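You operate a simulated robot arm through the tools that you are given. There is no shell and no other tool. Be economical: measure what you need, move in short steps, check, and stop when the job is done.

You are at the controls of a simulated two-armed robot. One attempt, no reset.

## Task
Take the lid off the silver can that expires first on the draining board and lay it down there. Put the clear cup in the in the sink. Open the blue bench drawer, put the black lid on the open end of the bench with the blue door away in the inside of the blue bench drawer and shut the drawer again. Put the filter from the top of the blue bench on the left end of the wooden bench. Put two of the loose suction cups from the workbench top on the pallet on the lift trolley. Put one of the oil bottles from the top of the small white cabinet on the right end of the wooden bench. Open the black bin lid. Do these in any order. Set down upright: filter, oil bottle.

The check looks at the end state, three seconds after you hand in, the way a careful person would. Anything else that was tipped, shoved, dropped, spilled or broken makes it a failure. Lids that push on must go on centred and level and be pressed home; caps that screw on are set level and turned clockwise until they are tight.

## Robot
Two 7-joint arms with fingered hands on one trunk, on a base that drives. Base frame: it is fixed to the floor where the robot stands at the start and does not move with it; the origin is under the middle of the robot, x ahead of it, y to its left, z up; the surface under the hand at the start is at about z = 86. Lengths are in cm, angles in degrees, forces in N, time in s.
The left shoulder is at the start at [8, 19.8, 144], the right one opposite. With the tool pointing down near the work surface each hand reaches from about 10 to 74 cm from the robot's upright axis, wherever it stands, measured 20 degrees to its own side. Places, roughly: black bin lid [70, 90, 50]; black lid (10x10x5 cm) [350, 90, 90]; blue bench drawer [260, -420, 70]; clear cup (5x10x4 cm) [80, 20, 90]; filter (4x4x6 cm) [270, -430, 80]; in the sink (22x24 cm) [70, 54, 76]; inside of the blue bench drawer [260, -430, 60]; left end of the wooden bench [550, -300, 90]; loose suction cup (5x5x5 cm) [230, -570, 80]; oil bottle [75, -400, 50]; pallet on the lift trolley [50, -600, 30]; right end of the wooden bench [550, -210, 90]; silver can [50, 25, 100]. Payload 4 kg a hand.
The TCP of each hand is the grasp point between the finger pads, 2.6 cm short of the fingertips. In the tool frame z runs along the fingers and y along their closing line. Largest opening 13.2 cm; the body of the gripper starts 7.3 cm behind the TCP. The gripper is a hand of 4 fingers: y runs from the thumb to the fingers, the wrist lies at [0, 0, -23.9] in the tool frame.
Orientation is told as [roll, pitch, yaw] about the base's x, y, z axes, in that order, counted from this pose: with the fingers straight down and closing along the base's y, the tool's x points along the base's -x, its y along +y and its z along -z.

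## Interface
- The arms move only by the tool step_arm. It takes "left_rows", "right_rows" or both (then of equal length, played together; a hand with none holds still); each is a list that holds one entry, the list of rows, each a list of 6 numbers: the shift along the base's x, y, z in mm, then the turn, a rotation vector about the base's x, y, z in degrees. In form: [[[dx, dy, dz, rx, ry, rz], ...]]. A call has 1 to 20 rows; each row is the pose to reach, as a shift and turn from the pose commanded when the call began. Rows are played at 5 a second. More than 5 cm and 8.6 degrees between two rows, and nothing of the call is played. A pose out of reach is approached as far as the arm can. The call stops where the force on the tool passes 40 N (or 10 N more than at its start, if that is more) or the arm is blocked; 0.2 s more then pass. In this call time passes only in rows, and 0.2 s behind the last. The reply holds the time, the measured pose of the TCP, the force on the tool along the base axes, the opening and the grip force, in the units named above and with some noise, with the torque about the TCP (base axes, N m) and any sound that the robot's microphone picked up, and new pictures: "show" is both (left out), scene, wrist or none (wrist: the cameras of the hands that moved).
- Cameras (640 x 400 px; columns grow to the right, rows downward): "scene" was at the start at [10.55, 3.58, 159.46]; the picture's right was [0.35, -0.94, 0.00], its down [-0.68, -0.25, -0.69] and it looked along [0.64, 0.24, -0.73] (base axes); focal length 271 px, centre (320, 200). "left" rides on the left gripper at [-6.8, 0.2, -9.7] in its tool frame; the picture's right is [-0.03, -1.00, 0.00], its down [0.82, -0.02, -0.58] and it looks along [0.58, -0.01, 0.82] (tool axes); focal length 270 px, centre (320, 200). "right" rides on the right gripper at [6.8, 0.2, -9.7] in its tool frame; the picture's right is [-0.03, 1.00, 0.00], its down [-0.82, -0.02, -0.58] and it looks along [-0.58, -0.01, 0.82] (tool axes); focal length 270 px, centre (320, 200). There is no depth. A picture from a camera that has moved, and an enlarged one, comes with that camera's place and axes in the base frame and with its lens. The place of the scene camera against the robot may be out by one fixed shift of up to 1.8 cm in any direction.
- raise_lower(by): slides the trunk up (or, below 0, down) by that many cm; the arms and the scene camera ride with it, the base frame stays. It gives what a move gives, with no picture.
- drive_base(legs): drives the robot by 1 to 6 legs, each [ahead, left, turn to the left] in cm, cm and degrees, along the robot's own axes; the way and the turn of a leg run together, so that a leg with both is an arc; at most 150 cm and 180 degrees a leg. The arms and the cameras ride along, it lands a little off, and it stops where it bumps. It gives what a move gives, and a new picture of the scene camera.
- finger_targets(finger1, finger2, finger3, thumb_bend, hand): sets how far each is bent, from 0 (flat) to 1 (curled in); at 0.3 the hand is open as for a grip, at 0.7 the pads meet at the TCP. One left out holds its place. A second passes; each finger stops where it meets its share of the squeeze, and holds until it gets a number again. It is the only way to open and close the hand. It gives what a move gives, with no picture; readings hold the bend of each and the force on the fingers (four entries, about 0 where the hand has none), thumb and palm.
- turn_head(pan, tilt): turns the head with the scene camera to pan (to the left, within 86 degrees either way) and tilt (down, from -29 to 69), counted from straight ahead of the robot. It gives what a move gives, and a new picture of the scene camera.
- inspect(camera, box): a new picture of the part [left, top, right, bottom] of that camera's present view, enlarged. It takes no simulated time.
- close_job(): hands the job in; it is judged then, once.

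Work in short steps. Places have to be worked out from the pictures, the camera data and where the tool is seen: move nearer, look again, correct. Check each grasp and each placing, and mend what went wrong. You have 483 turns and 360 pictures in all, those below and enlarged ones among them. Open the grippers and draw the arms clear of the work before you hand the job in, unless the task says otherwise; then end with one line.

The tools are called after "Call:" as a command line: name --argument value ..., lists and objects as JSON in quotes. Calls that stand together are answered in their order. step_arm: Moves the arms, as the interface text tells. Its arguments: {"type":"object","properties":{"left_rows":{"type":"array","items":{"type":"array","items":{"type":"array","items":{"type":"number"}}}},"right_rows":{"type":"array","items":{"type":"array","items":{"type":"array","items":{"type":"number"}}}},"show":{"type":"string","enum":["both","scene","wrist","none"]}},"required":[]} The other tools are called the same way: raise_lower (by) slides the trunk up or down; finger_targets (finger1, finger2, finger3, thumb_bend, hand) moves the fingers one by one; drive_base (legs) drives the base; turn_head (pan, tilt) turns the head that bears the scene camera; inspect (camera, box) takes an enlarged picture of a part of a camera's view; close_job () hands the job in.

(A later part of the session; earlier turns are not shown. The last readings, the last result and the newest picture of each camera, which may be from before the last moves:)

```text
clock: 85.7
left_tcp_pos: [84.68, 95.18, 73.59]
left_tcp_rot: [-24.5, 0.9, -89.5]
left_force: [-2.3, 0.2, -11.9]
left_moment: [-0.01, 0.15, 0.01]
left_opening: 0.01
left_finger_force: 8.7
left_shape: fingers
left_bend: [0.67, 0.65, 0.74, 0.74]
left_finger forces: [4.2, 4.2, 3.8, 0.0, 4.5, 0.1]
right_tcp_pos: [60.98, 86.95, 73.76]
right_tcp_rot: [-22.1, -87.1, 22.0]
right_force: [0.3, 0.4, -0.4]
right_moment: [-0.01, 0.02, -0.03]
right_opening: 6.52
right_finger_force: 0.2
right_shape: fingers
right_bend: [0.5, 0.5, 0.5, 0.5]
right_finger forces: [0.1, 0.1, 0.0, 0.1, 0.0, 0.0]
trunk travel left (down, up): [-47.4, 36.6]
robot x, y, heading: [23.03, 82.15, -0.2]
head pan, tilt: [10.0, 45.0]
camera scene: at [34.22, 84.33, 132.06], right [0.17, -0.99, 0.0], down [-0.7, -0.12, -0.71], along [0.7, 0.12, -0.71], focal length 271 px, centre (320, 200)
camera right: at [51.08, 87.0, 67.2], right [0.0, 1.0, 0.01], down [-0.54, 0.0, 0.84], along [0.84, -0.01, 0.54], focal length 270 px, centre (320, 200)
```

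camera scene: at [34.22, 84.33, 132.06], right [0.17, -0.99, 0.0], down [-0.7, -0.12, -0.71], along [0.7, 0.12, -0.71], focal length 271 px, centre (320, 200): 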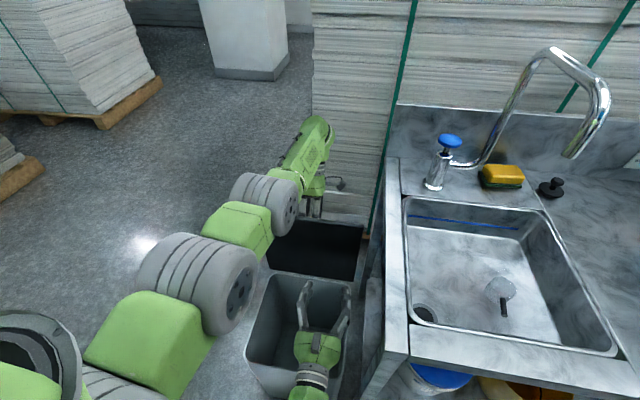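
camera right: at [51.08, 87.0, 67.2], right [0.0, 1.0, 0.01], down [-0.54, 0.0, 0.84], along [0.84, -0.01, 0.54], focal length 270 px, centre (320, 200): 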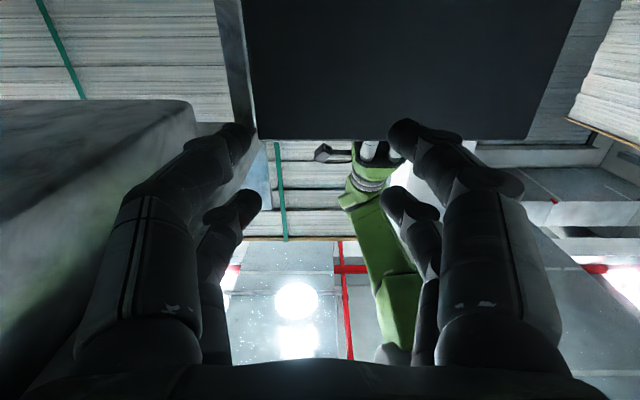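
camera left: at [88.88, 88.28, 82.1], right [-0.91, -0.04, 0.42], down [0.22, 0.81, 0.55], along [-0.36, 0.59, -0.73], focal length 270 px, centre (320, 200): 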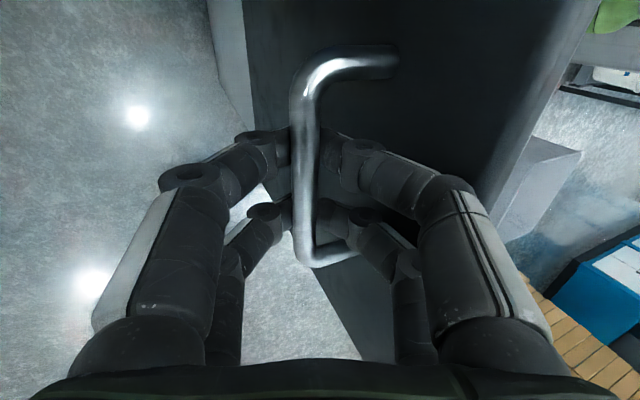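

The right hand now points at the lid's underside. Close it to a wedge and move up to the lid.

Call:
finger_targets --hand "right" --finger1 0.73 --finger2 0.73 --finger3 0.73 --thumb_bend 0.73

Call:
step_arm --right_rows '[[[40, 0, -15, 0, 0, 0], [80, 0, -30, 0, 0, 0], [110, 0, -30, 0, 0, 0], [130, 0, -30, 0, 0, 0], [145, 0, -30, 0, 0, 0], [155, 0, -30, 0, 0, 0]]]'

```text
clock: 86.7
left_tcp_pos: [84.55, 95.22, 73.65]
left_tcp_rot: [-24.5, 0.9, -89.5]
left_force: [-1.5, -0.1, -11.1]
left_moment: [-0.04, 0.1, 0.01]
left_opening: 0.0
left_finger_force: 8.2
left_shape: fingers
left_bend: [0.67, 0.65, 0.74, 0.74]
left_finger forces: [4.2, 4.2, 3.6, 0.0, 4.4, 0.0]
right_tcp_pos: [61.02, 87.06, 73.7]
right_tcp_rot: [-20.9, -87.0, 20.6]
right_force: [-0.6, -0.5, 0.7]
right_moment: [-0.05, 0.03, 0.0]
right_opening: 0.0
right_finger_force: 0.2
right_shape: fingers
right_bend: [0.72, 0.72, 0.72, 0.72]
right_finger forces: [0.1, 0.0, 0.0, 0.0, 0.0, 0.0]
trunk travel left (down, up): [-47.4, 36.6]
robot x, y, heading: [23.21, 82.2, 0.1]
head pan, tilt: [10.0, 45.0]
```

```text
clock: 88.1
left_tcp_pos: [84.64, 95.07, 73.48]
left_tcp_rot: [-24.5, 1.0, -89.5]
left_force: [-0.8, -0.6, -10.6]
left_moment: [-0.01, 0.14, 0.02]
left_opening: 0.0
left_finger_force: 8.3
left_shape: fingers
left_bend: [0.67, 0.65, 0.74, 0.74]
left_finger forces: [4.2, 4.0, 3.8, 0.0, 4.6, 0.1]
right_tcp_pos: [76.43, 87.2, 70.62]
right_tcp_rot: [-20.7, -87.1, 20.6]
right_force: [-0.1, -0.9, 0.1]
right_moment: [0.02, -0.03, 0.0]
right_opening: 0.0
right_finger_force: 0.1
right_shape: fingers
right_bend: [0.72, 0.72, 0.72, 0.72]
right_finger forces: [0.0, 0.0, 0.0, 0.0, 0.1, 0.1]
trunk travel left (down, up): [-47.4, 36.6]
robot x, y, heading: [23.23, 81.63, 0.1]
head pan, tilt: [10.0, 45.0]
camera scene: at [34.22, 84.33, 132.06], right [0.17, -0.99, 0.0], down [-0.7, -0.12, -0.71], along [0.7, 0.12, -0.71], focal length 271 px, centre (320, 200)
camera right: at [66.46, 87.18, 64.28], right [0.0, 1.0, 0.01], down [-0.54, 0.0, 0.84], along [0.84, -0.01, 0.54], focal length 270 px, centre (320, 200)
```

scene: 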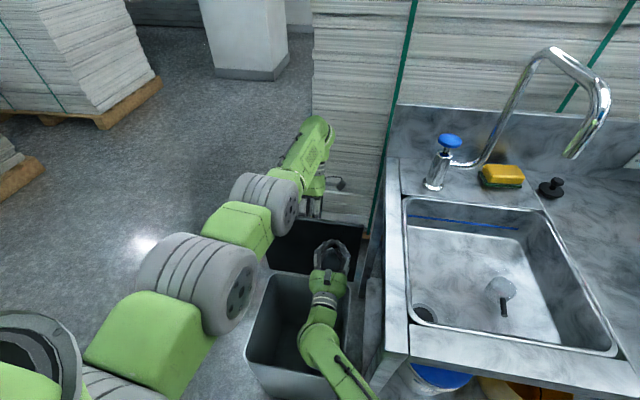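
right: 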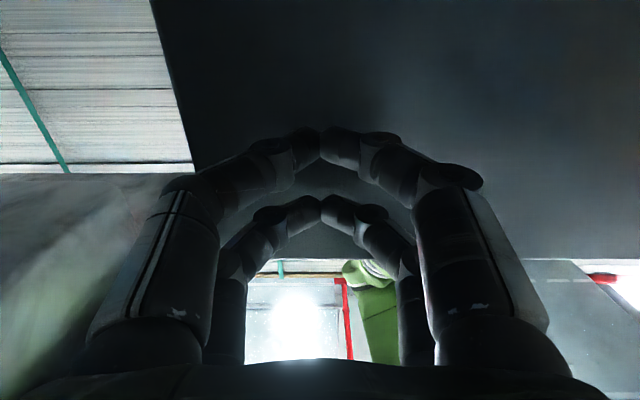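

The lid is at vertical and my right fingertips just touch it. Now release the left: fingers first, thumb slightly.

Call:
finger_targets --hand "left" --finger1 0.4 --finger2 0.4 --finger3 0.4 --thumb_bend 0.66

Call:
inspect --camera "left" --box '[0, 0, 640, 400]'

```text
clock: 89.1
left_tcp_pos: [84.61, 95.12, 73.81]
left_tcp_rot: [-24.2, 0.9, -89.5]
left_force: [13.7, 0.3, 7.4]
left_moment: [0.14, 0.34, -0.28]
left_opening: 5.73
left_finger_force: 7.6
left_shape: fingers
left_bend: [0.4, 0.4, 0.54, 0.66]
left_finger forces: [0.0, 0.0, 14.9, 0.1, 0.3, 0.0]
right_tcp_pos: [76.2, 87.1, 70.65]
right_tcp_rot: [-21.6, -87.2, 21.4]
right_force: [-15.4, 0.2, -0.9]
right_moment: [-0.01, -0.32, 0.04]
right_opening: 0.01
right_finger_force: 10.0
right_shape: fingers
right_bend: [0.72, 0.73, 0.73, 0.72]
right_finger forces: [0.1, 10.2, 9.6, 0.1, 0.0, 0.0]
trunk travel left (down, up): [-47.4, 36.6]
robot x, y, heading: [22.82, 82.21, -0.2]
head pan, tilt: [10.0, 45.0]
```

```text
1.00 times, centred on (320, 200) of left (not enlarged: the box is as wide or as high as the picture)
camera zoom: at [88.83, 88.24, 82.4], right [-0.91, -0.04, 0.41], down [0.21, 0.81, 0.55], along [-0.35, 0.59, -0.73], focal length 270 px, centre (320, 200)
```

zoom: 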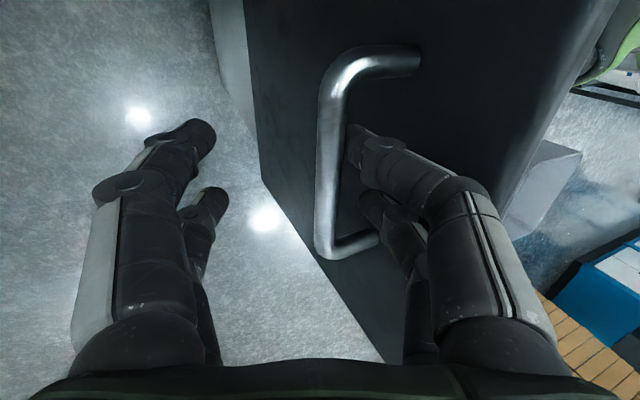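

Sides are {finger 1, 2} and {finger 3, thumb}. I bend finger 3 back in to match the thumb and then withdraw along the hand axis.

Call:
finger_targets --hand "left" --finger1 0.35 --finger2 0.35 --finger3 0.63 --thumb_bend 0.63

Call:
step_arm --left_rows '[[[2, 0, 10, 0, 0, 0], [5, 0, 25, 0, 0, 0], [8, 0, 40, 0, 0, 0], [10, 0, 60, 0, 0, 0]]]' --show "wrist"

```text
clock: 90.1
left_tcp_pos: [84.46, 95.09, 73.77]
left_tcp_rot: [-24.4, 0.9, -89.6]
left_force: [-0.4, 0.6, 0.3]
left_moment: [0.01, 0.01, 0.02]
left_opening: 6.93
left_finger_force: 0.0
left_shape: fingers
left_bend: [0.35, 0.35, 0.63, 0.63]
left_finger forces: [0.1, 0.0, 0.1, 0.0, 0.0, 0.0]
right_tcp_pos: [76.38, 86.95, 70.69]
right_tcp_rot: [-21.2, -87.2, 21.0]
right_force: [0.0, -0.2, 0.0]
right_moment: [0.0, 0.0, -0.02]
right_opening: 0.0
right_finger_force: 0.0
right_shape: fingers
right_bend: [0.72, 0.72, 0.72, 0.72]
right_finger forces: [0.0, 0.0, 0.0, 0.1, 0.1, 0.0]
trunk travel left (down, up): [-47.4, 36.6]
robot x, y, heading: [23.01, 82.09, -0.3]
head pan, tilt: [10.0, 45.0]
```

```text
clock: 91.1
left_tcp_pos: [85.29, 94.82, 79.84]
left_tcp_rot: [-24.4, 0.9, -89.6]
left_force: [0.1, 0.2, 0.7]
left_moment: [-0.02, -0.04, -0.01]
left_opening: 6.92
left_finger_force: 0.0
left_shape: fingers
left_bend: [0.35, 0.35, 0.63, 0.63]
left_finger forces: [0.1, 0.0, 0.0, 0.0, 0.0, 0.1]
left hand out of reach, approached as far as the arm can: row 4
right_tcp_pos: [76.3, 87.05, 70.69]
right_tcp_rot: [-21.2, -87.2, 21.0]
right_force: [0.1, -0.2, 0.3]
right_moment: [0.02, 0.0, -0.01]
right_opening: 0.01
right_finger_force: 0.0
right_shape: fingers
right_bend: [0.72, 0.72, 0.72, 0.72]
right_finger forces: [0.0, 0.0, 0.0, 0.0, 0.0, 0.0]
trunk travel left (down, up): [-47.4, 36.6]
robot x, y, heading: [23.19, 82.31, -0.3]
head pan, tilt: [10.0, 45.0]
camera left: at [89.54, 87.97, 88.37], right [-0.91, -0.04, 0.41], down [0.21, 0.81, 0.55], along [-0.36, 0.59, -0.73], focal length 270 px, centre (320, 200)
```

left: 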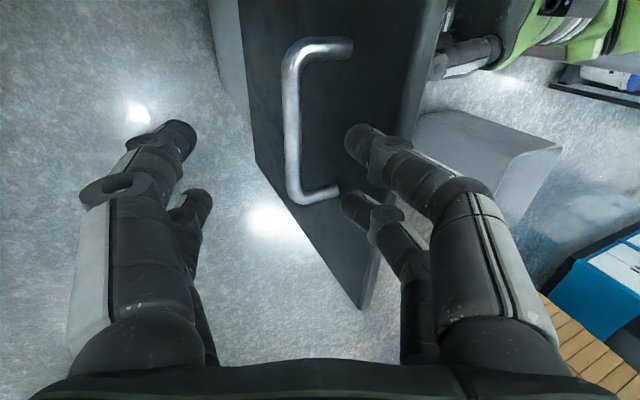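

The lid stands by itself near vertical. Lift the left hand clear while levelling it.

Call:
step_arm --left_rows '[[[0, 0, 10, 0, -8, 0], [0, 0, 30, 0, -16, 0], [0, 0, 60, 0, -24, 0], [0, 0, 90, 0, -24, 0], [-30, 0, 120, 0, -24, 0]]]' --show "both"

```text
clock: 92.3
left_tcp_pos: [91.27, 93.51, 97.1]
left_tcp_rot: [-2.0, 0.6, -89.2]
left_force: [-0.5, -0.2, -0.5]
left_moment: [-0.01, 0.06, 0.0]
left_opening: 7.0
left_finger_force: 0.1
left_shape: fingers
left_bend: [0.35, 0.35, 0.63, 0.63]
left_finger forces: [0.1, 0.0, 0.0, 0.1, 0.0, 0.0]
left hand out of reach, approached as far as the arm can: row 1, 2, 3, 4, 5
right_tcp_pos: [76.47, 87.23, 70.52]
right_tcp_rot: [-20.6, -86.9, 20.4]
right_force: [2.0, -0.3, 0.9]
right_moment: [0.04, -0.01, 0.04]
right_opening: 0.0
right_finger_force: 0.1
right_shape: fingers
right_bend: [0.72, 0.72, 0.72, 0.72]
right_finger forces: [0.1, 0.0, 0.1, 0.1, 0.0, 0.0]
trunk travel left (down, up): [-47.4, 36.6]
robot x, y, heading: [23.01, 82.06, 0.2]
head pan, tilt: [10.0, 45.0]
camera scene: at [34.51, 84.4, 132.03], right [0.17, -0.99, 0.0], down [-0.7, -0.12, -0.7], along [0.69, 0.12, -0.71], focal length 271 px, centre (320, 200)
camera left: at [92.01, 86.63, 106.55], right [-1.0, -0.04, 0.04], down [-0.01, 0.81, 0.59], along [-0.05, 0.59, -0.81], focal length 270 px, centre (320, 200)
```

scene: 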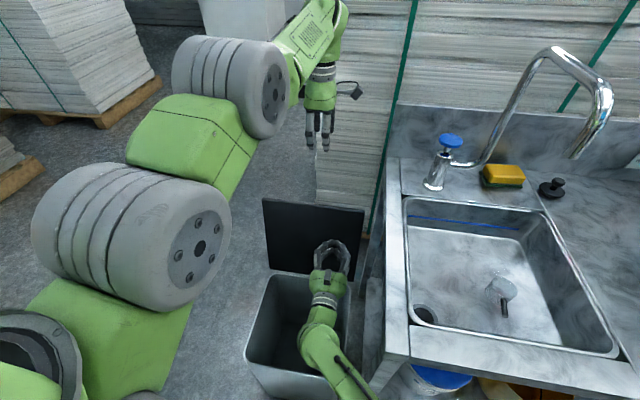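
left: 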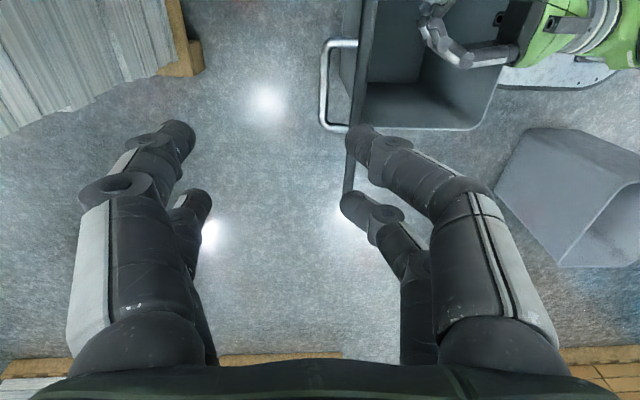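

Left hand is clear above. Now push the lid past vertical with the right.

Call:
step_arm --right_rows '[[[15, 0, 0, 0, 0, 0], [30, 0, 0, 0, 0, 0], [45, 0, -2, 0, 0, 0], [60, 0, -5, 0, 0, 0]]]' --show "scene"

Call:
inspect --camera "left" --box '[0, 0, 640, 400]'

```text
clock: 93.3
left_tcp_pos: [90.25, 93.85, 97.77]
left_tcp_rot: [-1.3, 0.6, -89.3]
left_force: [1.7, 0.1, -0.4]
left_moment: [0.0, 0.04, 0.01]
left_opening: 6.95
left_finger_force: 0.0
left_shape: fingers
left_bend: [0.35, 0.35, 0.63, 0.63]
left_finger forces: [0.0, 0.0, 0.0, 0.0, 0.0, 0.0]
right_tcp_pos: [81.61, 87.38, 70.61]
right_tcp_rot: [-29.9, -87.2, 29.9]
right_force: [-0.1, 0.7, -0.2]
right_moment: [-0.02, 0.03, 0.03]
right_opening: 0.01
right_finger_force: 0.0
right_shape: fingers
right_bend: [0.72, 0.72, 0.72, 0.72]
right_finger forces: [0.1, 0.0, 0.0, 0.1, 0.0, 0.0]
trunk travel left (down, up): [-47.4, 36.6]
robot x, y, heading: [22.74, 82.57, -0.1]
head pan, tilt: [10.0, 45.0]
camera scene: at [32.9, 84.71, 132.16], right [0.17, -0.99, 0.0], down [-0.69, -0.12, -0.71], along [0.7, 0.12, -0.7], focal length 271 px, centre (320, 200)
```

scene: 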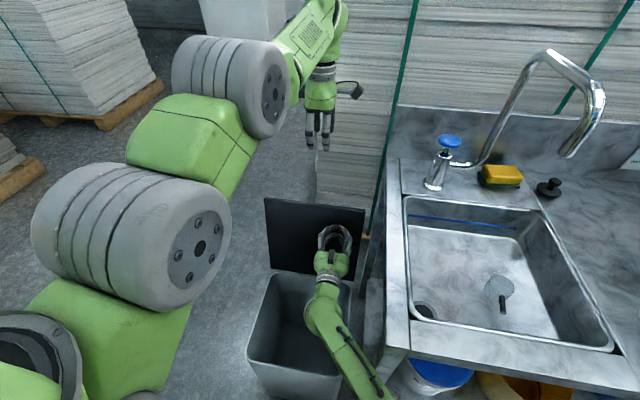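

```text
1.00 times, centred on (320, 200) of left (not enlarged: the box is as wide or as high as the picture)
camera zoom: at [90.71, 86.89, 107.41], right [-1.0, -0.04, 0.02], down [-0.02, 0.81, 0.59], along [-0.04, 0.58, -0.81], focal length 270 px, centre (320, 200)
```

zoom: 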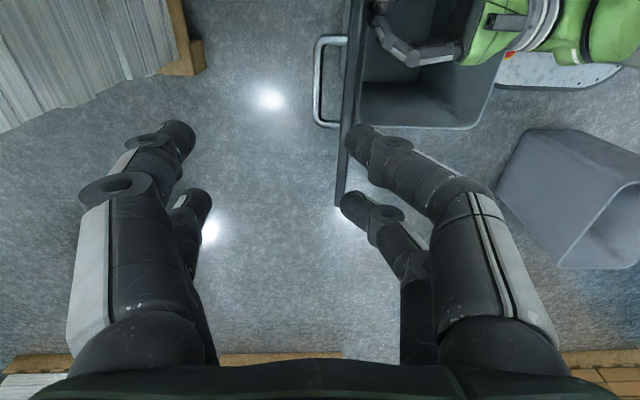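

Lid is pushed to about 100°. Withdraw the right hand and check that it stays.

Call:
step_arm --right_rows '[[[-40, 0, 0, 0, 0, 0], [-85, 0, 10, 0, 0, 0], [-130, 0, 20, 0, 0, 0], [-175, 0, 30, 0, 0, 0], [-205, 0, 33, 0, 0, 0]]]' --show "scene"

Call:
inspect --camera "left" --box '[0, 0, 640, 400]'

```text
clock: 94.5
left_tcp_pos: [91.0, 93.38, 97.34]
left_tcp_rot: [-1.7, 0.7, -89.3]
left_force: [0.1, 0.3, -0.3]
left_moment: [0.01, 0.01, 0.01]
left_opening: 6.96
left_finger_force: 0.0
left_shape: fingers
left_bend: [0.35, 0.35, 0.63, 0.63]
left_finger forces: [0.0, 0.1, 0.0, 0.0, 0.0, 0.0]
right_tcp_pos: [61.54, 87.43, 73.6]
right_tcp_rot: [-21.1, -87.1, 21.0]
right_force: [-0.2, 1.3, 0.2]
right_moment: [-0.03, 0.02, 0.01]
right_opening: 0.0
right_finger_force: 0.0
right_shape: fingers
right_bend: [0.72, 0.72, 0.72, 0.72]
right_finger forces: [0.0, 0.0, 0.0, 0.0, 0.0, 0.0]
trunk travel left (down, up): [-47.4, 36.6]
robot x, y, heading: [23.26, 82.38, -0.1]
head pan, tilt: [10.0, 45.0]
camera scene: at [34.08, 84.28, 132.08], right [0.17, -0.99, 0.0], down [-0.7, -0.12, -0.71], along [0.7, 0.12, -0.71], focal length 271 px, centre (320, 200)
```

scene: 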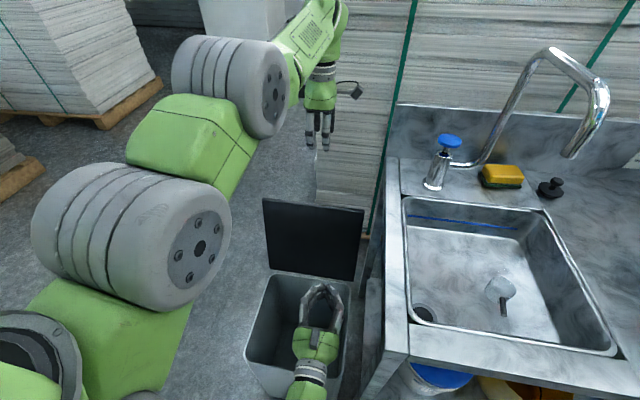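

```text
1.00 times, centred on (320, 200) of left (not enlarged: the box is as wide or as high as the picture)
camera zoom: at [91.68, 86.53, 106.87], right [-1.0, -0.04, 0.03], down [-0.01, 0.81, 0.59], along [-0.05, 0.59, -0.81], focal length 270 px, centre (320, 200)
```

zoom: 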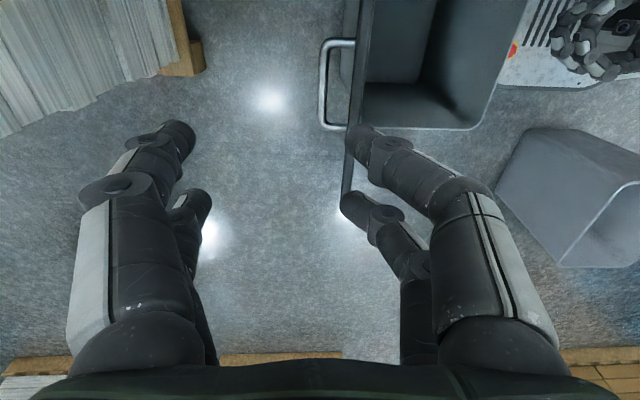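

The lid stays open. Now raise the trunk to clear everything and back away.

Call:
raise_lower --by 34

Call:
drive_base --legs '[[-50, 0, 0]]'

```text
clock: 97.8
left_tcp_pos: [91.02, 93.43, 131.33]
left_tcp_rot: [-1.8, 0.8, -89.2]
left_force: [-0.3, 0.7, -0.1]
left_moment: [0.01, -0.02, 0.0]
left_opening: 6.94
left_finger_force: 0.0
left_shape: fingers
left_bend: [0.35, 0.35, 0.63, 0.63]
left_finger forces: [0.1, 0.0, 0.0, 0.0, 0.0, 0.0]
right_tcp_pos: [61.56, 87.39, 107.56]
right_tcp_rot: [-21.2, -87.0, 21.1]
right_force: [-0.6, -0.1, 0.3]
right_moment: [0.0, -0.01, -0.01]
right_opening: 0.0
right_finger_force: 0.1
right_shape: fingers
right_bend: [0.72, 0.72, 0.72, 0.72]
right_finger forces: [0.1, 0.0, 0.1, 0.0, 0.0, 0.0]
trunk travel left (down, up): [-81.4, 2.6]
robot x, y, heading: [23.46, 81.91, -0.0]
head pan, tilt: [10.0, 45.0]
```

```text
clock: 100.8
left_tcp_pos: [40.88, 93.31, 131.12]
left_tcp_rot: [-1.9, 0.7, -89.6]
left_force: [-0.3, 0.0, -0.2]
left_moment: [-0.02, 0.03, -0.02]
left_opening: 6.97
left_finger_force: 0.1
left_shape: fingers
left_bend: [0.35, 0.35, 0.63, 0.63]
left_finger forces: [0.1, 0.1, 0.1, 0.0, 0.1, 0.0]
right_tcp_pos: [11.37, 87.46, 107.4]
right_tcp_rot: [-20.3, -87.0, 19.9]
right_force: [-0.1, 0.1, 0.1]
right_moment: [0.02, 0.01, 0.0]
right_opening: 0.02
right_finger_force: 0.0
right_shape: fingers
right_bend: [0.72, 0.72, 0.72, 0.72]
right_finger forces: [0.1, 0.0, 0.0, 0.0, 0.1, 0.0]
trunk travel left (down, up): [-81.4, 2.6]
robot x, y, heading: [-27.53, 82.47, -0.5]
head pan, tilt: [10.0, 45.0]
camera scene: at [-16.06, 84.45, 166.05], right [0.17, -0.99, 0.0], down [-0.7, -0.12, -0.71], along [0.7, 0.12, -0.71], focal length 271 px, centre (320, 200)
```

scene: 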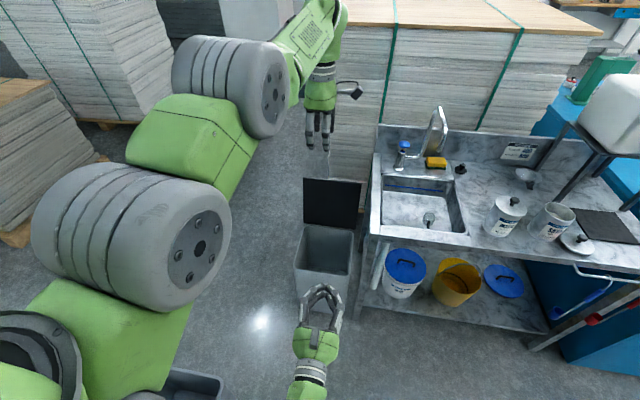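

Lid is open and the bin in place. Bring the right hand back to tool-down by reversing the earlier path.

Call:
step_arm --right_rows '[[[-4, 0, -24, 0, 8, 0], [-12, 0, -51, 0, 16, 0], [-24, 0, -77, 0, 24, 0], [-41, 0, -101, 0, 32, 0], [-61, 0, -121, 0, 40, 0], [-85, 0, -140, 0, 48, 0], [-112, 0, -160, 0, 56, 0], [-142, 0, -181, 0, 64, 0], [-173, 0, -201, 0, 72, 0], [-206, 0, -216, 0, 80, 0], [-239, 0, -226, 0, 87, 0], [-239, -40, -226, 0, 87, 0], [-220, -85, -226, 0, 87, 0], [-190, -120, -226, 0, 87, 0], [-150, -150, -226, 0, 87, 0]]]'

```text
clock: 104.0
left_tcp_pos: [40.61, 93.47, 131.31]
left_tcp_rot: [-1.8, 0.7, -89.6]
left_force: [1.0, 0.7, 0.0]
left_moment: [0.01, 0.0, 0.0]
left_opening: 6.96
left_finger_force: 0.1
left_shape: fingers
left_bend: [0.35, 0.35, 0.63, 0.63]
left_finger forces: [0.0, 0.0, 0.0, 0.0, 0.0, 0.1]
right_tcp_pos: [-3.87, 72.36, 85.14]
right_tcp_rot: [-0.6, -0.3, 1.1]
right_force: [1.1, 0.2, 0.1]
right_moment: [-0.01, 0.02, -0.03]
right_opening: 0.0
right_finger_force: 0.1
right_shape: fingers
right_bend: [0.72, 0.72, 0.72, 0.72]
right_finger forces: [0.1, 0.0, 0.0, 0.0, 0.1, 0.0]
trunk travel left (down, up): [-81.4, 2.6]
robot x, y, heading: [-27.36, 82.23, -0.3]
head pan, tilt: [10.0, 45.0]
camera scene: at [-16.35, 84.63, 166.07], right [0.17, -0.99, 0.0], down [-0.7, -0.12, -0.71], along [0.7, 0.12, -0.71], focal length 271 px, centre (320, 200)
camera right: at [-10.56, 72.5, 94.78], right [0.01, 1.0, -0.01], down [0.81, 0.0, 0.58], along [0.58, -0.01, -0.81], focal length 270 px, centre (320, 200)
```

scene: 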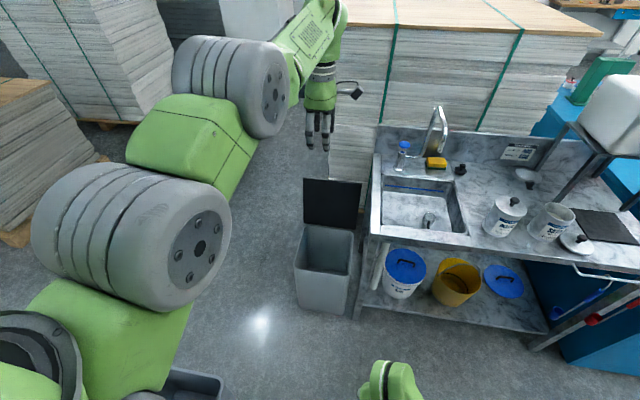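
right: 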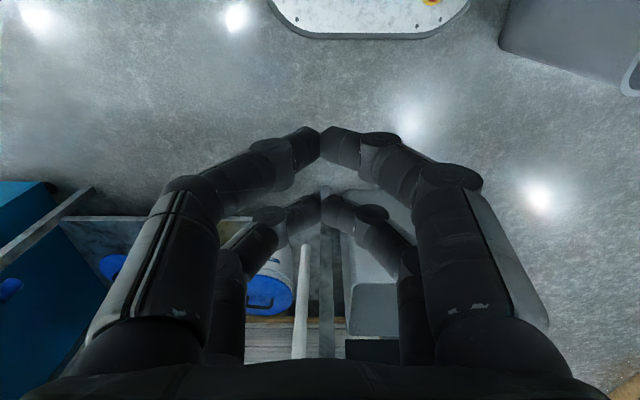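

Right is fine. Now fold the left arm back: lower and draw it in.

Call:
step_arm --left_rows '[[[-10, 5, -30, 0, 0, 8], [-25, 10, -65, 0, 0, 16], [-45, 20, -100, 0, 0, 24], [-70, 30, -135, 0, 0, 32], [-95, 40, -170, 0, 0, 40], [-120, 50, -205, 0, 0, 48], [-140, 60, -240, 0, 0, 56], [-160, 70, -275, 0, 0, 64], [-180, 80, -310, 0, 0, 72], [-200, 90, -345, 0, 0, 80]]]' --show "scene"

```text
clock: 106.2
left_tcp_pos: [24.56, 110.45, 97.7]
left_tcp_rot: [-1.9, 0.2, -13.0]
left_force: [-8.1, -2.3, -4.9]
left_moment: [0.13, -0.8, 0.05]
left_opening: 6.98
left_finger_force: 0.0
left_shape: fingers
left_bend: [0.35, 0.35, 0.63, 0.63]
left_finger forces: [0.0, 0.1, 0.0, 0.0, 0.0, 0.0]
left hand out of reach, approached as far as the arm can: row 1, 2, 3, 4, 5, 6, 7, 8, 9, 10
right_tcp_pos: [-3.9, 72.84, 85.23]
right_tcp_rot: [-0.8, -0.4, 1.0]
right_force: [0.2, 0.2, 0.2]
right_moment: [-0.01, 0.03, 0.0]
right_opening: 0.02
right_finger_force: 0.0
right_shape: fingers
right_bend: [0.72, 0.72, 0.72, 0.72]
right_finger forces: [0.0, 0.0, 0.1, 0.0, 0.0, 0.1]
trunk travel left (down, up): [-81.4, 2.6]
robot x, y, heading: [-27.17, 82.53, -0.4]
head pan, tilt: [10.0, 45.0]
camera scene: at [-16.55, 85.23, 166.07], right [0.17, -0.99, 0.01], down [-0.7, -0.12, -0.71], along [0.7, 0.11, -0.71], focal length 271 px, centre (320, 200)
```

scene: 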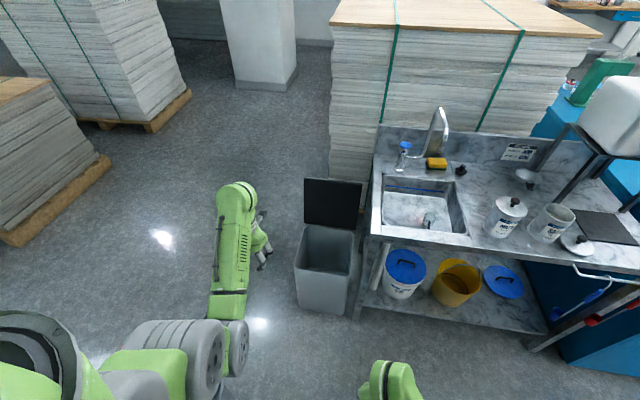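

Both arms are well folded. Now I survey the hall for routes: head level, several directions.

Call:
turn_head --pan 15 --tilt 12

Call:
turn_head --pan -45 --tilt 12

Call:
turn_head --pan -86 --tilt 12

```text
clock: 107.2
left_tcp_pos: [25.29, 110.03, 98.41]
left_tcp_rot: [-1.4, -0.1, -13.2]
left_force: [-0.1, -0.6, 0.0]
left_moment: [-0.05, -0.01, 0.03]
left_opening: 6.98
left_finger_force: 0.0
left_shape: fingers
left_bend: [0.35, 0.35, 0.63, 0.63]
left_finger forces: [0.1, 0.1, 0.1, 0.0, 0.0, 0.1]
right_tcp_pos: [-3.78, 72.27, 85.05]
right_tcp_rot: [-0.4, -0.3, 1.0]
right_force: [-0.7, 0.4, -0.3]
right_moment: [0.03, 0.01, -0.03]
right_opening: 0.01
right_finger_force: 0.0
right_shape: fingers
right_bend: [0.72, 0.72, 0.72, 0.72]
right_finger forces: [0.0, 0.0, 0.0, 0.0, 0.0, 0.1]
trunk travel left (down, up): [-81.4, 2.6]
robot x, y, heading: [-27.58, 81.92, -0.4]
head pan, tilt: [15.0, 12.0]
camera scene: at [-15.4, 85.24, 171.24], right [0.25, -0.97, 0.0], down [-0.2, -0.05, -0.98], along [0.95, 0.25, -0.21], focal length 271 px, centre (320, 200)
```

scene: 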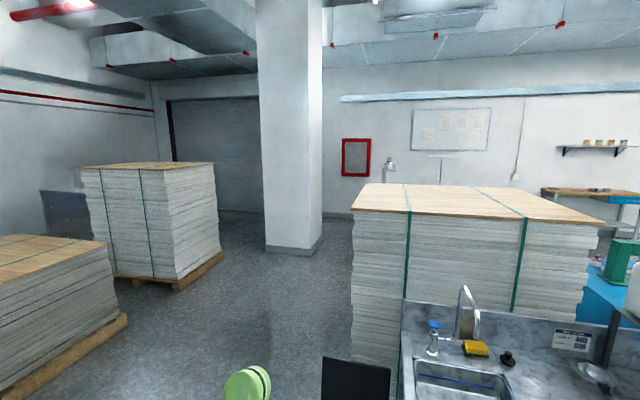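

```text
clock: 108.5
left_tcp_pos: [25.28, 110.02, 98.35]
left_tcp_rot: [-1.5, -0.2, -13.2]
left_force: [-0.2, -0.4, 0.9]
left_moment: [-0.02, 0.0, 0.03]
left_opening: 6.96
left_finger_force: 0.1
left_shape: fingers
left_bend: [0.35, 0.35, 0.63, 0.63]
left_finger forces: [0.1, 0.1, 0.0, 0.0, 0.1, 0.0]
right_tcp_pos: [-3.76, 72.41, 85.13]
right_tcp_rot: [-0.6, -0.3, 0.9]
right_force: [0.1, -0.1, 1.2]
right_moment: [0.01, 0.02, -0.01]
right_opening: 0.0
right_finger_force: 0.1
right_shape: fingers
right_bend: [0.72, 0.72, 0.72, 0.72]
right_finger forces: [0.0, 0.0, 0.0, 0.1, 0.0, 0.0]
trunk travel left (down, up): [-81.4, 2.6]
robot x, y, heading: [-27.3, 82.15, -0.5]
head pan, tilt: [-45.0, 12.0]
camera scene: at [-17.86, 76.42, 171.25], right [-0.71, -0.7, 0.0], down [-0.15, 0.15, -0.98], along [0.69, -0.7, -0.21], focal length 271 px, centre (320, 200)
```

scene: 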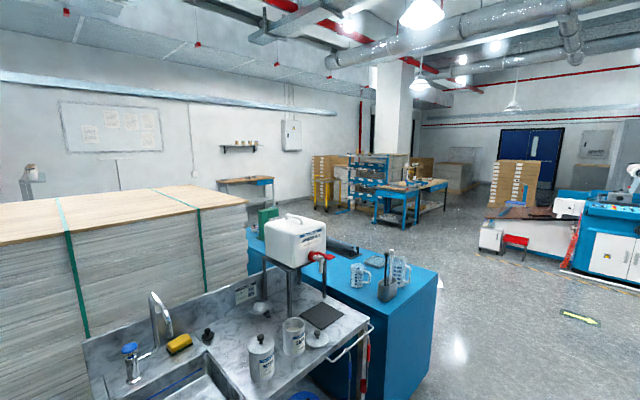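

```text
clock: 109.6
left_tcp_pos: [25.28, 110.04, 98.41]
left_tcp_rot: [-1.5, -0.1, -13.2]
left_force: [-0.4, -0.2, 0.0]
left_moment: [-0.01, 0.0, 0.0]
left_opening: 6.95
left_finger_force: 0.1
left_shape: fingers
left_bend: [0.35, 0.35, 0.63, 0.63]
left_finger forces: [0.0, 0.0, 0.0, 0.1, 0.1, 0.0]
right_tcp_pos: [-3.91, 72.42, 85.06]
right_tcp_rot: [-0.5, -0.4, 1.0]
right_force: [0.1, 1.2, 0.3]
right_moment: [-0.02, -0.02, 0.0]
right_opening: 0.0
right_finger_force: 0.0
right_shape: fingers
right_bend: [0.72, 0.72, 0.72, 0.72]
right_finger forces: [0.0, 0.0, 0.0, 0.1, 0.0, 0.0]
trunk travel left (down, up): [-81.4, 2.6]
robot x, y, heading: [-27.53, 82.17, -0.5]
head pan, tilt: [-85.9, 12.0]
camera scene: at [-23.82, 73.8, 171.25], right [-1.0, -0.06, 0.0], down [-0.01, 0.21, -0.98], along [0.06, -0.98, -0.21], focal length 271 px, centre (320, 200)
```

scene: 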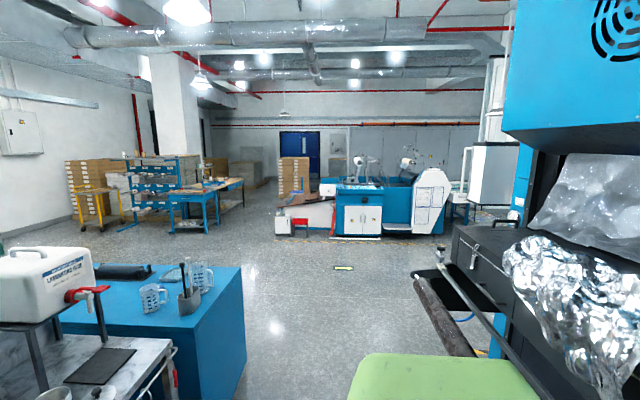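

The bench at [350, 90] lies behind the first board stack; route goes around its left side. There is a grey box left of me; I look there.

Call:
turn_head --pan 60 --tilt 35

```text
clock: 111.9
left_tcp_pos: [25.26, 109.99, 98.27]
left_tcp_rot: [-1.5, -0.3, -13.2]
left_force: [0.0, 0.8, 0.2]
left_moment: [-0.03, -0.02, 0.03]
left_opening: 6.94
left_finger_force: 0.1
left_shape: fingers
left_bend: [0.35, 0.35, 0.63, 0.63]
left_finger forces: [0.0, 0.0, 0.0, 0.0, 0.0, 0.0]
right_tcp_pos: [-3.69, 72.53, 85.14]
right_tcp_rot: [-0.5, -0.3, 0.9]
right_force: [-0.3, 0.7, -1.1]
right_moment: [0.0, 0.01, -0.02]
right_opening: 0.0
right_finger_force: 0.0
right_shape: fingers
right_bend: [0.72, 0.72, 0.72, 0.72]
right_finger forces: [0.0, 0.0, 0.0, 0.0, 0.0, 0.0]
trunk travel left (down, up): [-81.4, 2.6]
robot x, y, heading: [-27.59, 82.17, -0.1]
head pan, tilt: [60.0, 35.0]
camera scene: at [-19.95, 90.69, 167.56], right [0.86, -0.51, 0.0], down [-0.29, -0.49, -0.82], along [0.41, 0.71, -0.57], focal length 271 px, centre (320, 200)
```

scene: 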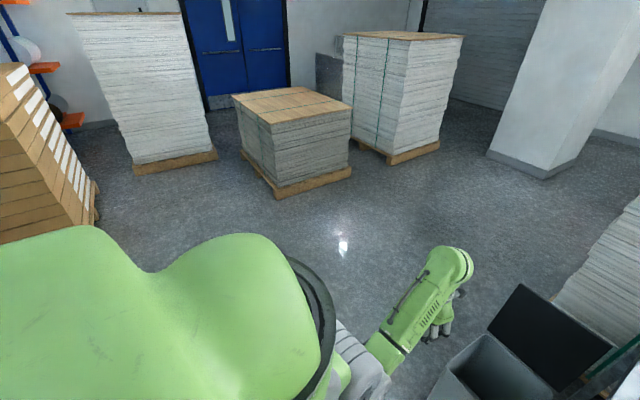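

The floor to the left is free. Drive around the stack: left 93, then forward 240.

Call:
drive_base --legs '[[0, 93, 0], [140, 0, 0], [110, 0, 0]]'

Call:
turn_head --pan -25 --tilt 20

```text
clock: 113.6
left_tcp_pos: [23.96, 123.56, 97.56]
left_tcp_rot: [-1.1, 0.1, -13.2]
left_force: [0.2, -0.3, 0.0]
left_moment: [0.08, 0.01, 0.0]
left_opening: 6.96
left_finger_force: 0.1
left_shape: fingers
left_bend: [0.35, 0.35, 0.63, 0.63]
left_finger forces: [0.2, 0.0, 0.0, 0.0, 0.0, 0.0]
right_tcp_pos: [-3.87, 86.06, 85.04]
right_tcp_rot: [-0.1, -0.2, 1.0]
right_force: [-1.3, -0.4, 0.0]
right_moment: [0.08, -0.03, 0.0]
right_opening: 0.02
right_finger_force: 0.1
right_shape: fingers
right_bend: [0.72, 0.72, 0.72, 0.72]
right_finger forces: [0.0, 0.1, 0.1, 0.0, 0.0, 0.0]
trunk travel left (down, up): [-81.4, 2.6]
robot x, y, heading: [-27.21, 96.53, -0.4]
head pan, tilt: [60.0, 35.0]
stopped in leg 1: the robot was blocked; the commanded pose is now the measured one
camera scene: at [-19.9, 103.76, 167.62], right [0.86, -0.51, 0.0], down [-0.29, -0.49, -0.82], along [0.41, 0.71, -0.57], focal length 271 px, centre (320, 200)
```

scene: 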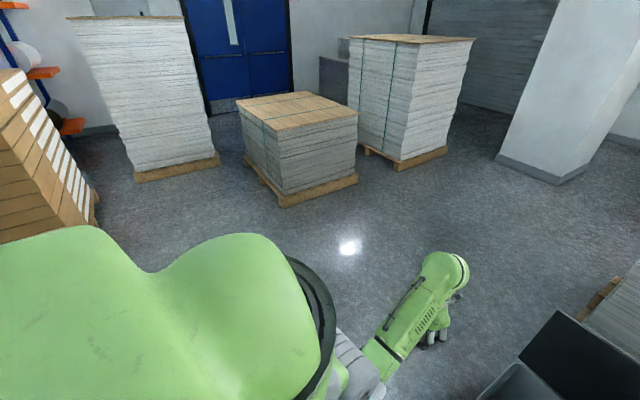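

```text
clock: 115.2
left_tcp_pos: [23.85, 124.51, 97.44]
left_tcp_rot: [-1.6, 0.1, -13.1]
left_force: [-0.1, 0.4, 1.0]
left_moment: [0.01, 0.0, 0.03]
left_opening: 6.95
left_finger_force: 0.1
left_shape: fingers
left_bend: [0.35, 0.35, 0.63, 0.63]
left_finger forces: [0.0, 0.0, 0.1, 0.0, 0.1, 0.0]
right_tcp_pos: [-3.68, 87.06, 85.26]
right_tcp_rot: [-0.6, -0.4, 1.1]
right_force: [-0.6, 0.4, -0.6]
right_moment: [0.03, -0.02, 0.02]
right_opening: 0.0
right_finger_force: 0.1
right_shape: fingers
right_bend: [0.72, 0.72, 0.72, 0.72]
right_finger forces: [0.1, 0.0, 0.0, 0.1, 0.0, 0.0]
trunk travel left (down, up): [-81.4, 2.6]
robot x, y, heading: [-27.57, 96.63, -0.2]
head pan, tilt: [-25.0, 20.0]
camera scene: at [-15.89, 93.84, 169.95], right [-0.43, -0.9, 0.0], down [-0.31, 0.15, -0.94], along [0.85, -0.4, -0.34], focal length 271 px, centre (320, 200)
```

scene: 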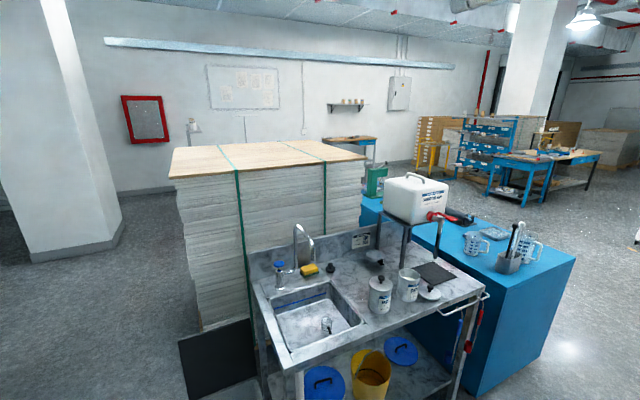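

Blocked on the left by something low. I look down to the left.

Call:
turn_head --pan 80 --tilt 69

Call:
inspect --camera "left" --box '[0, 0, 640, 400]'

```text
clock: 117.0
left_tcp_pos: [23.96, 124.33, 97.28]
left_tcp_rot: [-1.6, 0.1, -13.2]
left_force: [-0.5, -0.3, 0.7]
left_moment: [0.03, 0.01, -0.01]
left_opening: 6.96
left_finger_force: 0.0
left_shape: fingers
left_bend: [0.35, 0.35, 0.63, 0.63]
left_finger forces: [0.0, 0.1, 0.0, 0.1, 0.0, 0.0]
right_tcp_pos: [-3.69, 86.97, 85.1]
right_tcp_rot: [-0.6, -0.3, 1.1]
right_force: [-0.3, 0.2, 0.4]
right_moment: [-0.02, 0.0, 0.0]
right_opening: 0.0
right_finger_force: 0.0
right_shape: fingers
right_bend: [0.72, 0.72, 0.72, 0.72]
right_finger forces: [0.0, 0.0, 0.0, 0.1, 0.0, 0.0]
trunk travel left (down, up): [-81.4, 2.6]
robot x, y, heading: [-27.49, 97.27, -0.4]
head pan, tilt: [80.0, 68.8]
camera scene: at [-23.31, 103.13, 163.19], right [0.98, -0.18, 0.0], down [-0.17, -0.92, -0.36], along [0.07, 0.36, -0.93], focal length 271 px, centre (320, 200)
```

scene: 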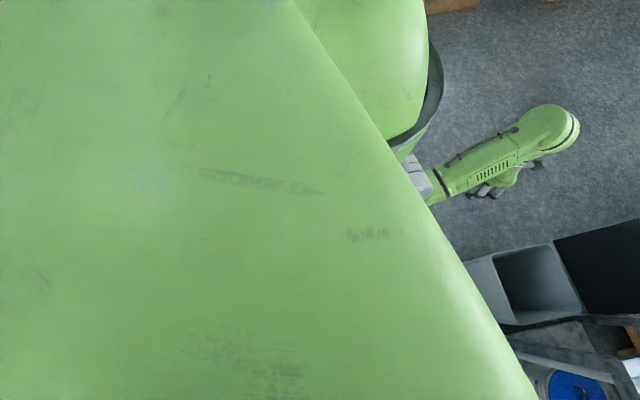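

```text
1.00 times, centred on (320, 200) of left (not enlarged: the box is as wide or as high as the picture)
camera zoom: at [30.82, 123.29, 106.98], right [-0.2, -0.98, 0.03], down [-0.79, 0.18, 0.58], along [-0.57, 0.1, -0.81], focal length 270 px, centre (320, 200)
```

zoom: 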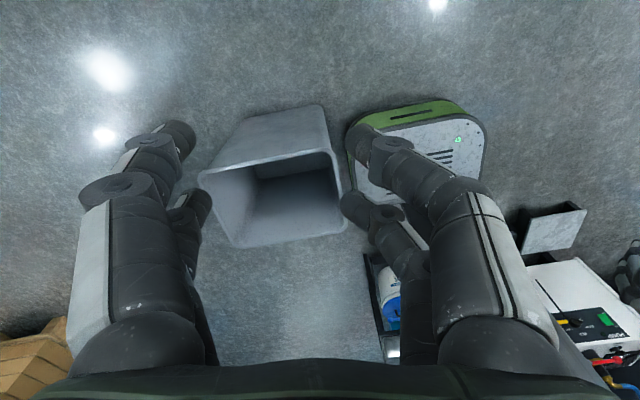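

A grey waste bin stands on my left, the gap to the black bin is too narrow. I take the other way: back off, right past the blue cabinet, forward, then left.

Call:
drive_base --legs '[[0, -20, 0], [-8, 0, 0], [0, -130, 0], [0, -110, 0]]'

Call:
turn_head --pan 0 --tilt 25

```text
clock: 130.6
left_tcp_pos: [18.39, -134.35, 97.46]
left_tcp_rot: [-1.6, 0.1, -12.1]
left_force: [-0.5, 0.1, -0.5]
left_moment: [-0.02, 0.04, 0.03]
left_opening: 6.97
left_finger_force: 0.1
left_shape: fingers
left_bend: [0.35, 0.35, 0.63, 0.63]
left_finger forces: [0.0, 0.0, 0.0, 0.0, 0.0, 0.1]
right_tcp_pos: [-8.51, -172.33, 85.19]
right_tcp_rot: [-0.5, -0.4, 2.2]
right_force: [-0.1, -0.2, -0.6]
right_moment: [0.02, 0.01, 0.01]
right_opening: 0.01
right_finger_force: 0.2
right_shape: fingers
right_bend: [0.72, 0.72, 0.72, 0.72]
right_finger forces: [0.0, 0.0, 0.0, 0.0, 0.0, 0.1]
trunk travel left (down, up): [-81.4, 2.6]
robot x, y, heading: [-32.37, -163.01, 0.8]
head pan, tilt: [80.0, 68.8]
camera scene: at [-28.43, -156.43, 163.19], right [0.99, -0.16, 0.0], down [-0.15, -0.92, -0.36], along [0.06, 0.36, -0.93], focal length 271 px, centre (320, 200)
```

scene: 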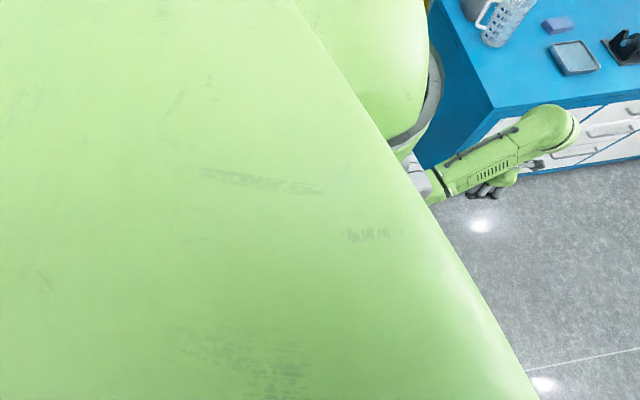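

```text
clock: 132.2
left_tcp_pos: [18.42, -134.47, 97.37]
left_tcp_rot: [-1.6, 0.1, -12.0]
left_force: [-0.5, 0.5, -0.2]
left_moment: [0.0, 0.04, 0.01]
left_opening: 6.97
left_finger_force: 0.1
left_shape: fingers
left_bend: [0.35, 0.35, 0.63, 0.63]
left_finger forces: [0.1, 0.0, 0.0, 0.0, 0.1, 0.0]
right_tcp_pos: [-8.49, -172.41, 85.05]
right_tcp_rot: [-0.5, -0.3, 2.3]
right_force: [0.8, 0.9, -0.4]
right_moment: [-0.01, 0.01, 0.05]
right_opening: 0.0
right_finger_force: 0.1
right_shape: fingers
right_bend: [0.72, 0.72, 0.72, 0.72]
right_finger forces: [0.1, 0.1, 0.0, 0.0, 0.0, 0.0]
trunk travel left (down, up): [-81.4, 2.6]
robot x, y, heading: [-32.21, -162.63, 0.8]
head pan, tilt: [0.0, 25.0]
camera scene: at [-20.12, -161.97, 169.13], right [0.01, -1.0, 0.0], down [-0.42, -0.01, -0.91], along [0.91, 0.01, -0.42], focal length 271 px, centre (320, 200)
```

scene: 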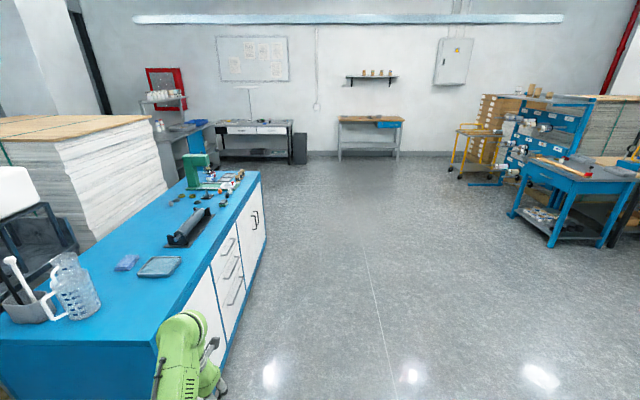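

Clear view of the room. Zoom on the bench with the blue door and the wooden bench.

Call:
inspect --camera "scene" --box '[130, 60, 310, 190]'

Call:
inspect --camera "scene" --box '[440, 70, 640, 260]'

```text
3.08 times, centred on (220, 125) of scene
camera zoom: at [-20.12, -161.97, 169.13], right [0.01, -1.0, 0.0], down [-0.42, -0.01, -0.91], along [0.91, 0.01, -0.42], focal length 832 px, centre (628, 431)
```

zoom: 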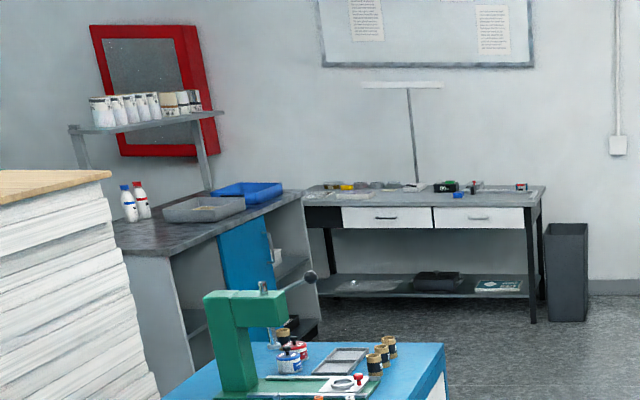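

```text
2.11 times, centred on (540, 165) of scene
camera zoom: at [-20.12, -161.97, 169.13], right [0.01, -1.0, 0.0], down [-0.42, -0.01, -0.91], along [0.91, 0.01, -0.42], focal length 570 px, centre (-143, 274)
```

zoom: 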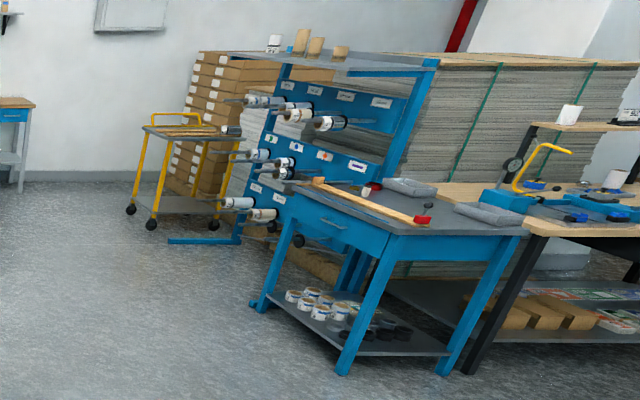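

The bench with the blue door stands beyond the first stack, accessible from its right-hand side. I drive forward between the benches.

Call:
drive_base --legs '[[150, 0, -0.8], [140, 0, 0], [0, 60, 0]]'

Call:
turn_head --pan 60 --tilt 25

```text
clock: 149.0
left_tcp_pos: [306.09, -72.06, 97.47]
left_tcp_rot: [-1.5, 0.2, -13.8]
left_force: [0.2, 0.3, 1.1]
left_moment: [-0.01, -0.03, -0.04]
left_opening: 6.97
left_finger_force: 0.1
left_shape: fingers
left_bend: [0.35, 0.35, 0.63, 0.63]
left_finger forces: [0.0, 0.0, 0.0, 0.1, 0.0, 0.0]
right_tcp_pos: [278.06, -109.2, 85.13]
right_tcp_rot: [-0.5, -0.2, 0.4]
right_force: [-0.7, 1.1, 0.2]
right_moment: [-0.01, -0.01, 0.03]
right_opening: 0.0
right_finger_force: 0.1
right_shape: fingers
right_bend: [0.72, 0.72, 0.72, 0.72]
right_finger forces: [0.0, 0.1, 0.0, 0.0, 0.0, 0.1]
trunk travel left (down, up): [-81.4, 2.6]
robot x, y, heading: [254.6, -98.67, -1.0]
head pan, tilt: [0.0, 25.0]
camera scene: at [266.74, -98.54, 169.14], right [-0.02, -1.0, 0.0], down [-0.42, 0.01, -0.91], along [0.91, -0.02, -0.42], focal length 271 px, centre (320, 200)
```

scene: 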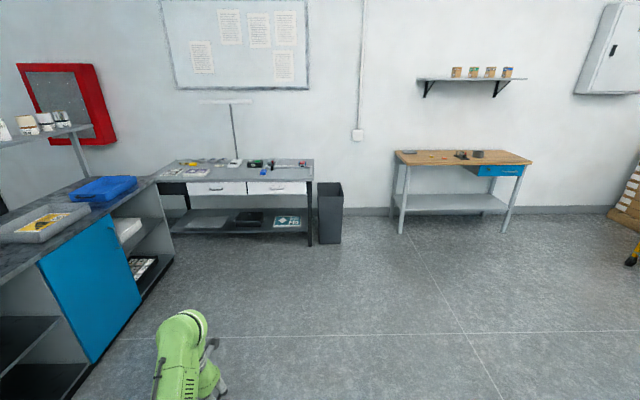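

```text
clock: 150.3
left_tcp_pos: [306.08, -71.99, 97.5]
left_tcp_rot: [-1.6, 0.1, -13.8]
left_force: [0.4, 0.2, 0.9]
left_moment: [0.0, 0.0, 0.01]
left_opening: 6.97
left_finger_force: 0.1
left_shape: fingers
left_bend: [0.35, 0.35, 0.63, 0.63]
left_finger forces: [0.0, 0.0, 0.0, 0.0, 0.0, 0.0]
right_tcp_pos: [278.03, -109.03, 85.18]
right_tcp_rot: [-0.5, -0.2, 0.4]
right_force: [-0.7, 0.0, 0.7]
right_moment: [-0.01, 0.01, -0.01]
right_opening: 0.02
right_finger_force: 0.1
right_shape: fingers
right_bend: [0.72, 0.72, 0.72, 0.72]
right_finger forces: [0.0, 0.0, 0.0, 0.0, 0.0, 0.0]
trunk travel left (down, up): [-81.4, 2.6]
robot x, y, heading: [254.4, -99.14, -0.9]
head pan, tilt: [60.0, 25.0]
camera scene: at [262.29, -90.29, 169.14], right [0.86, -0.52, 0.0], down [-0.22, -0.36, -0.91], along [0.47, 0.78, -0.42], focal length 271 px, centre (320, 200)
```

scene: 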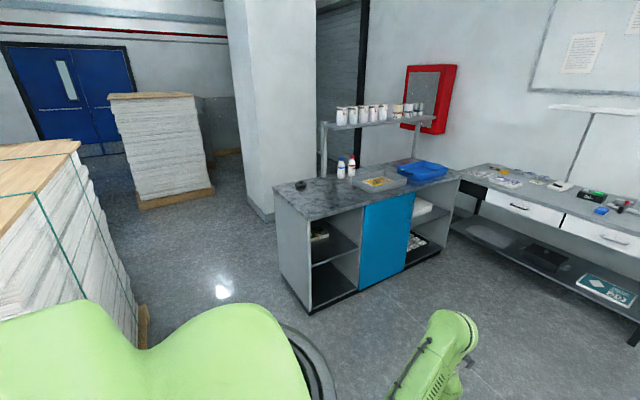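

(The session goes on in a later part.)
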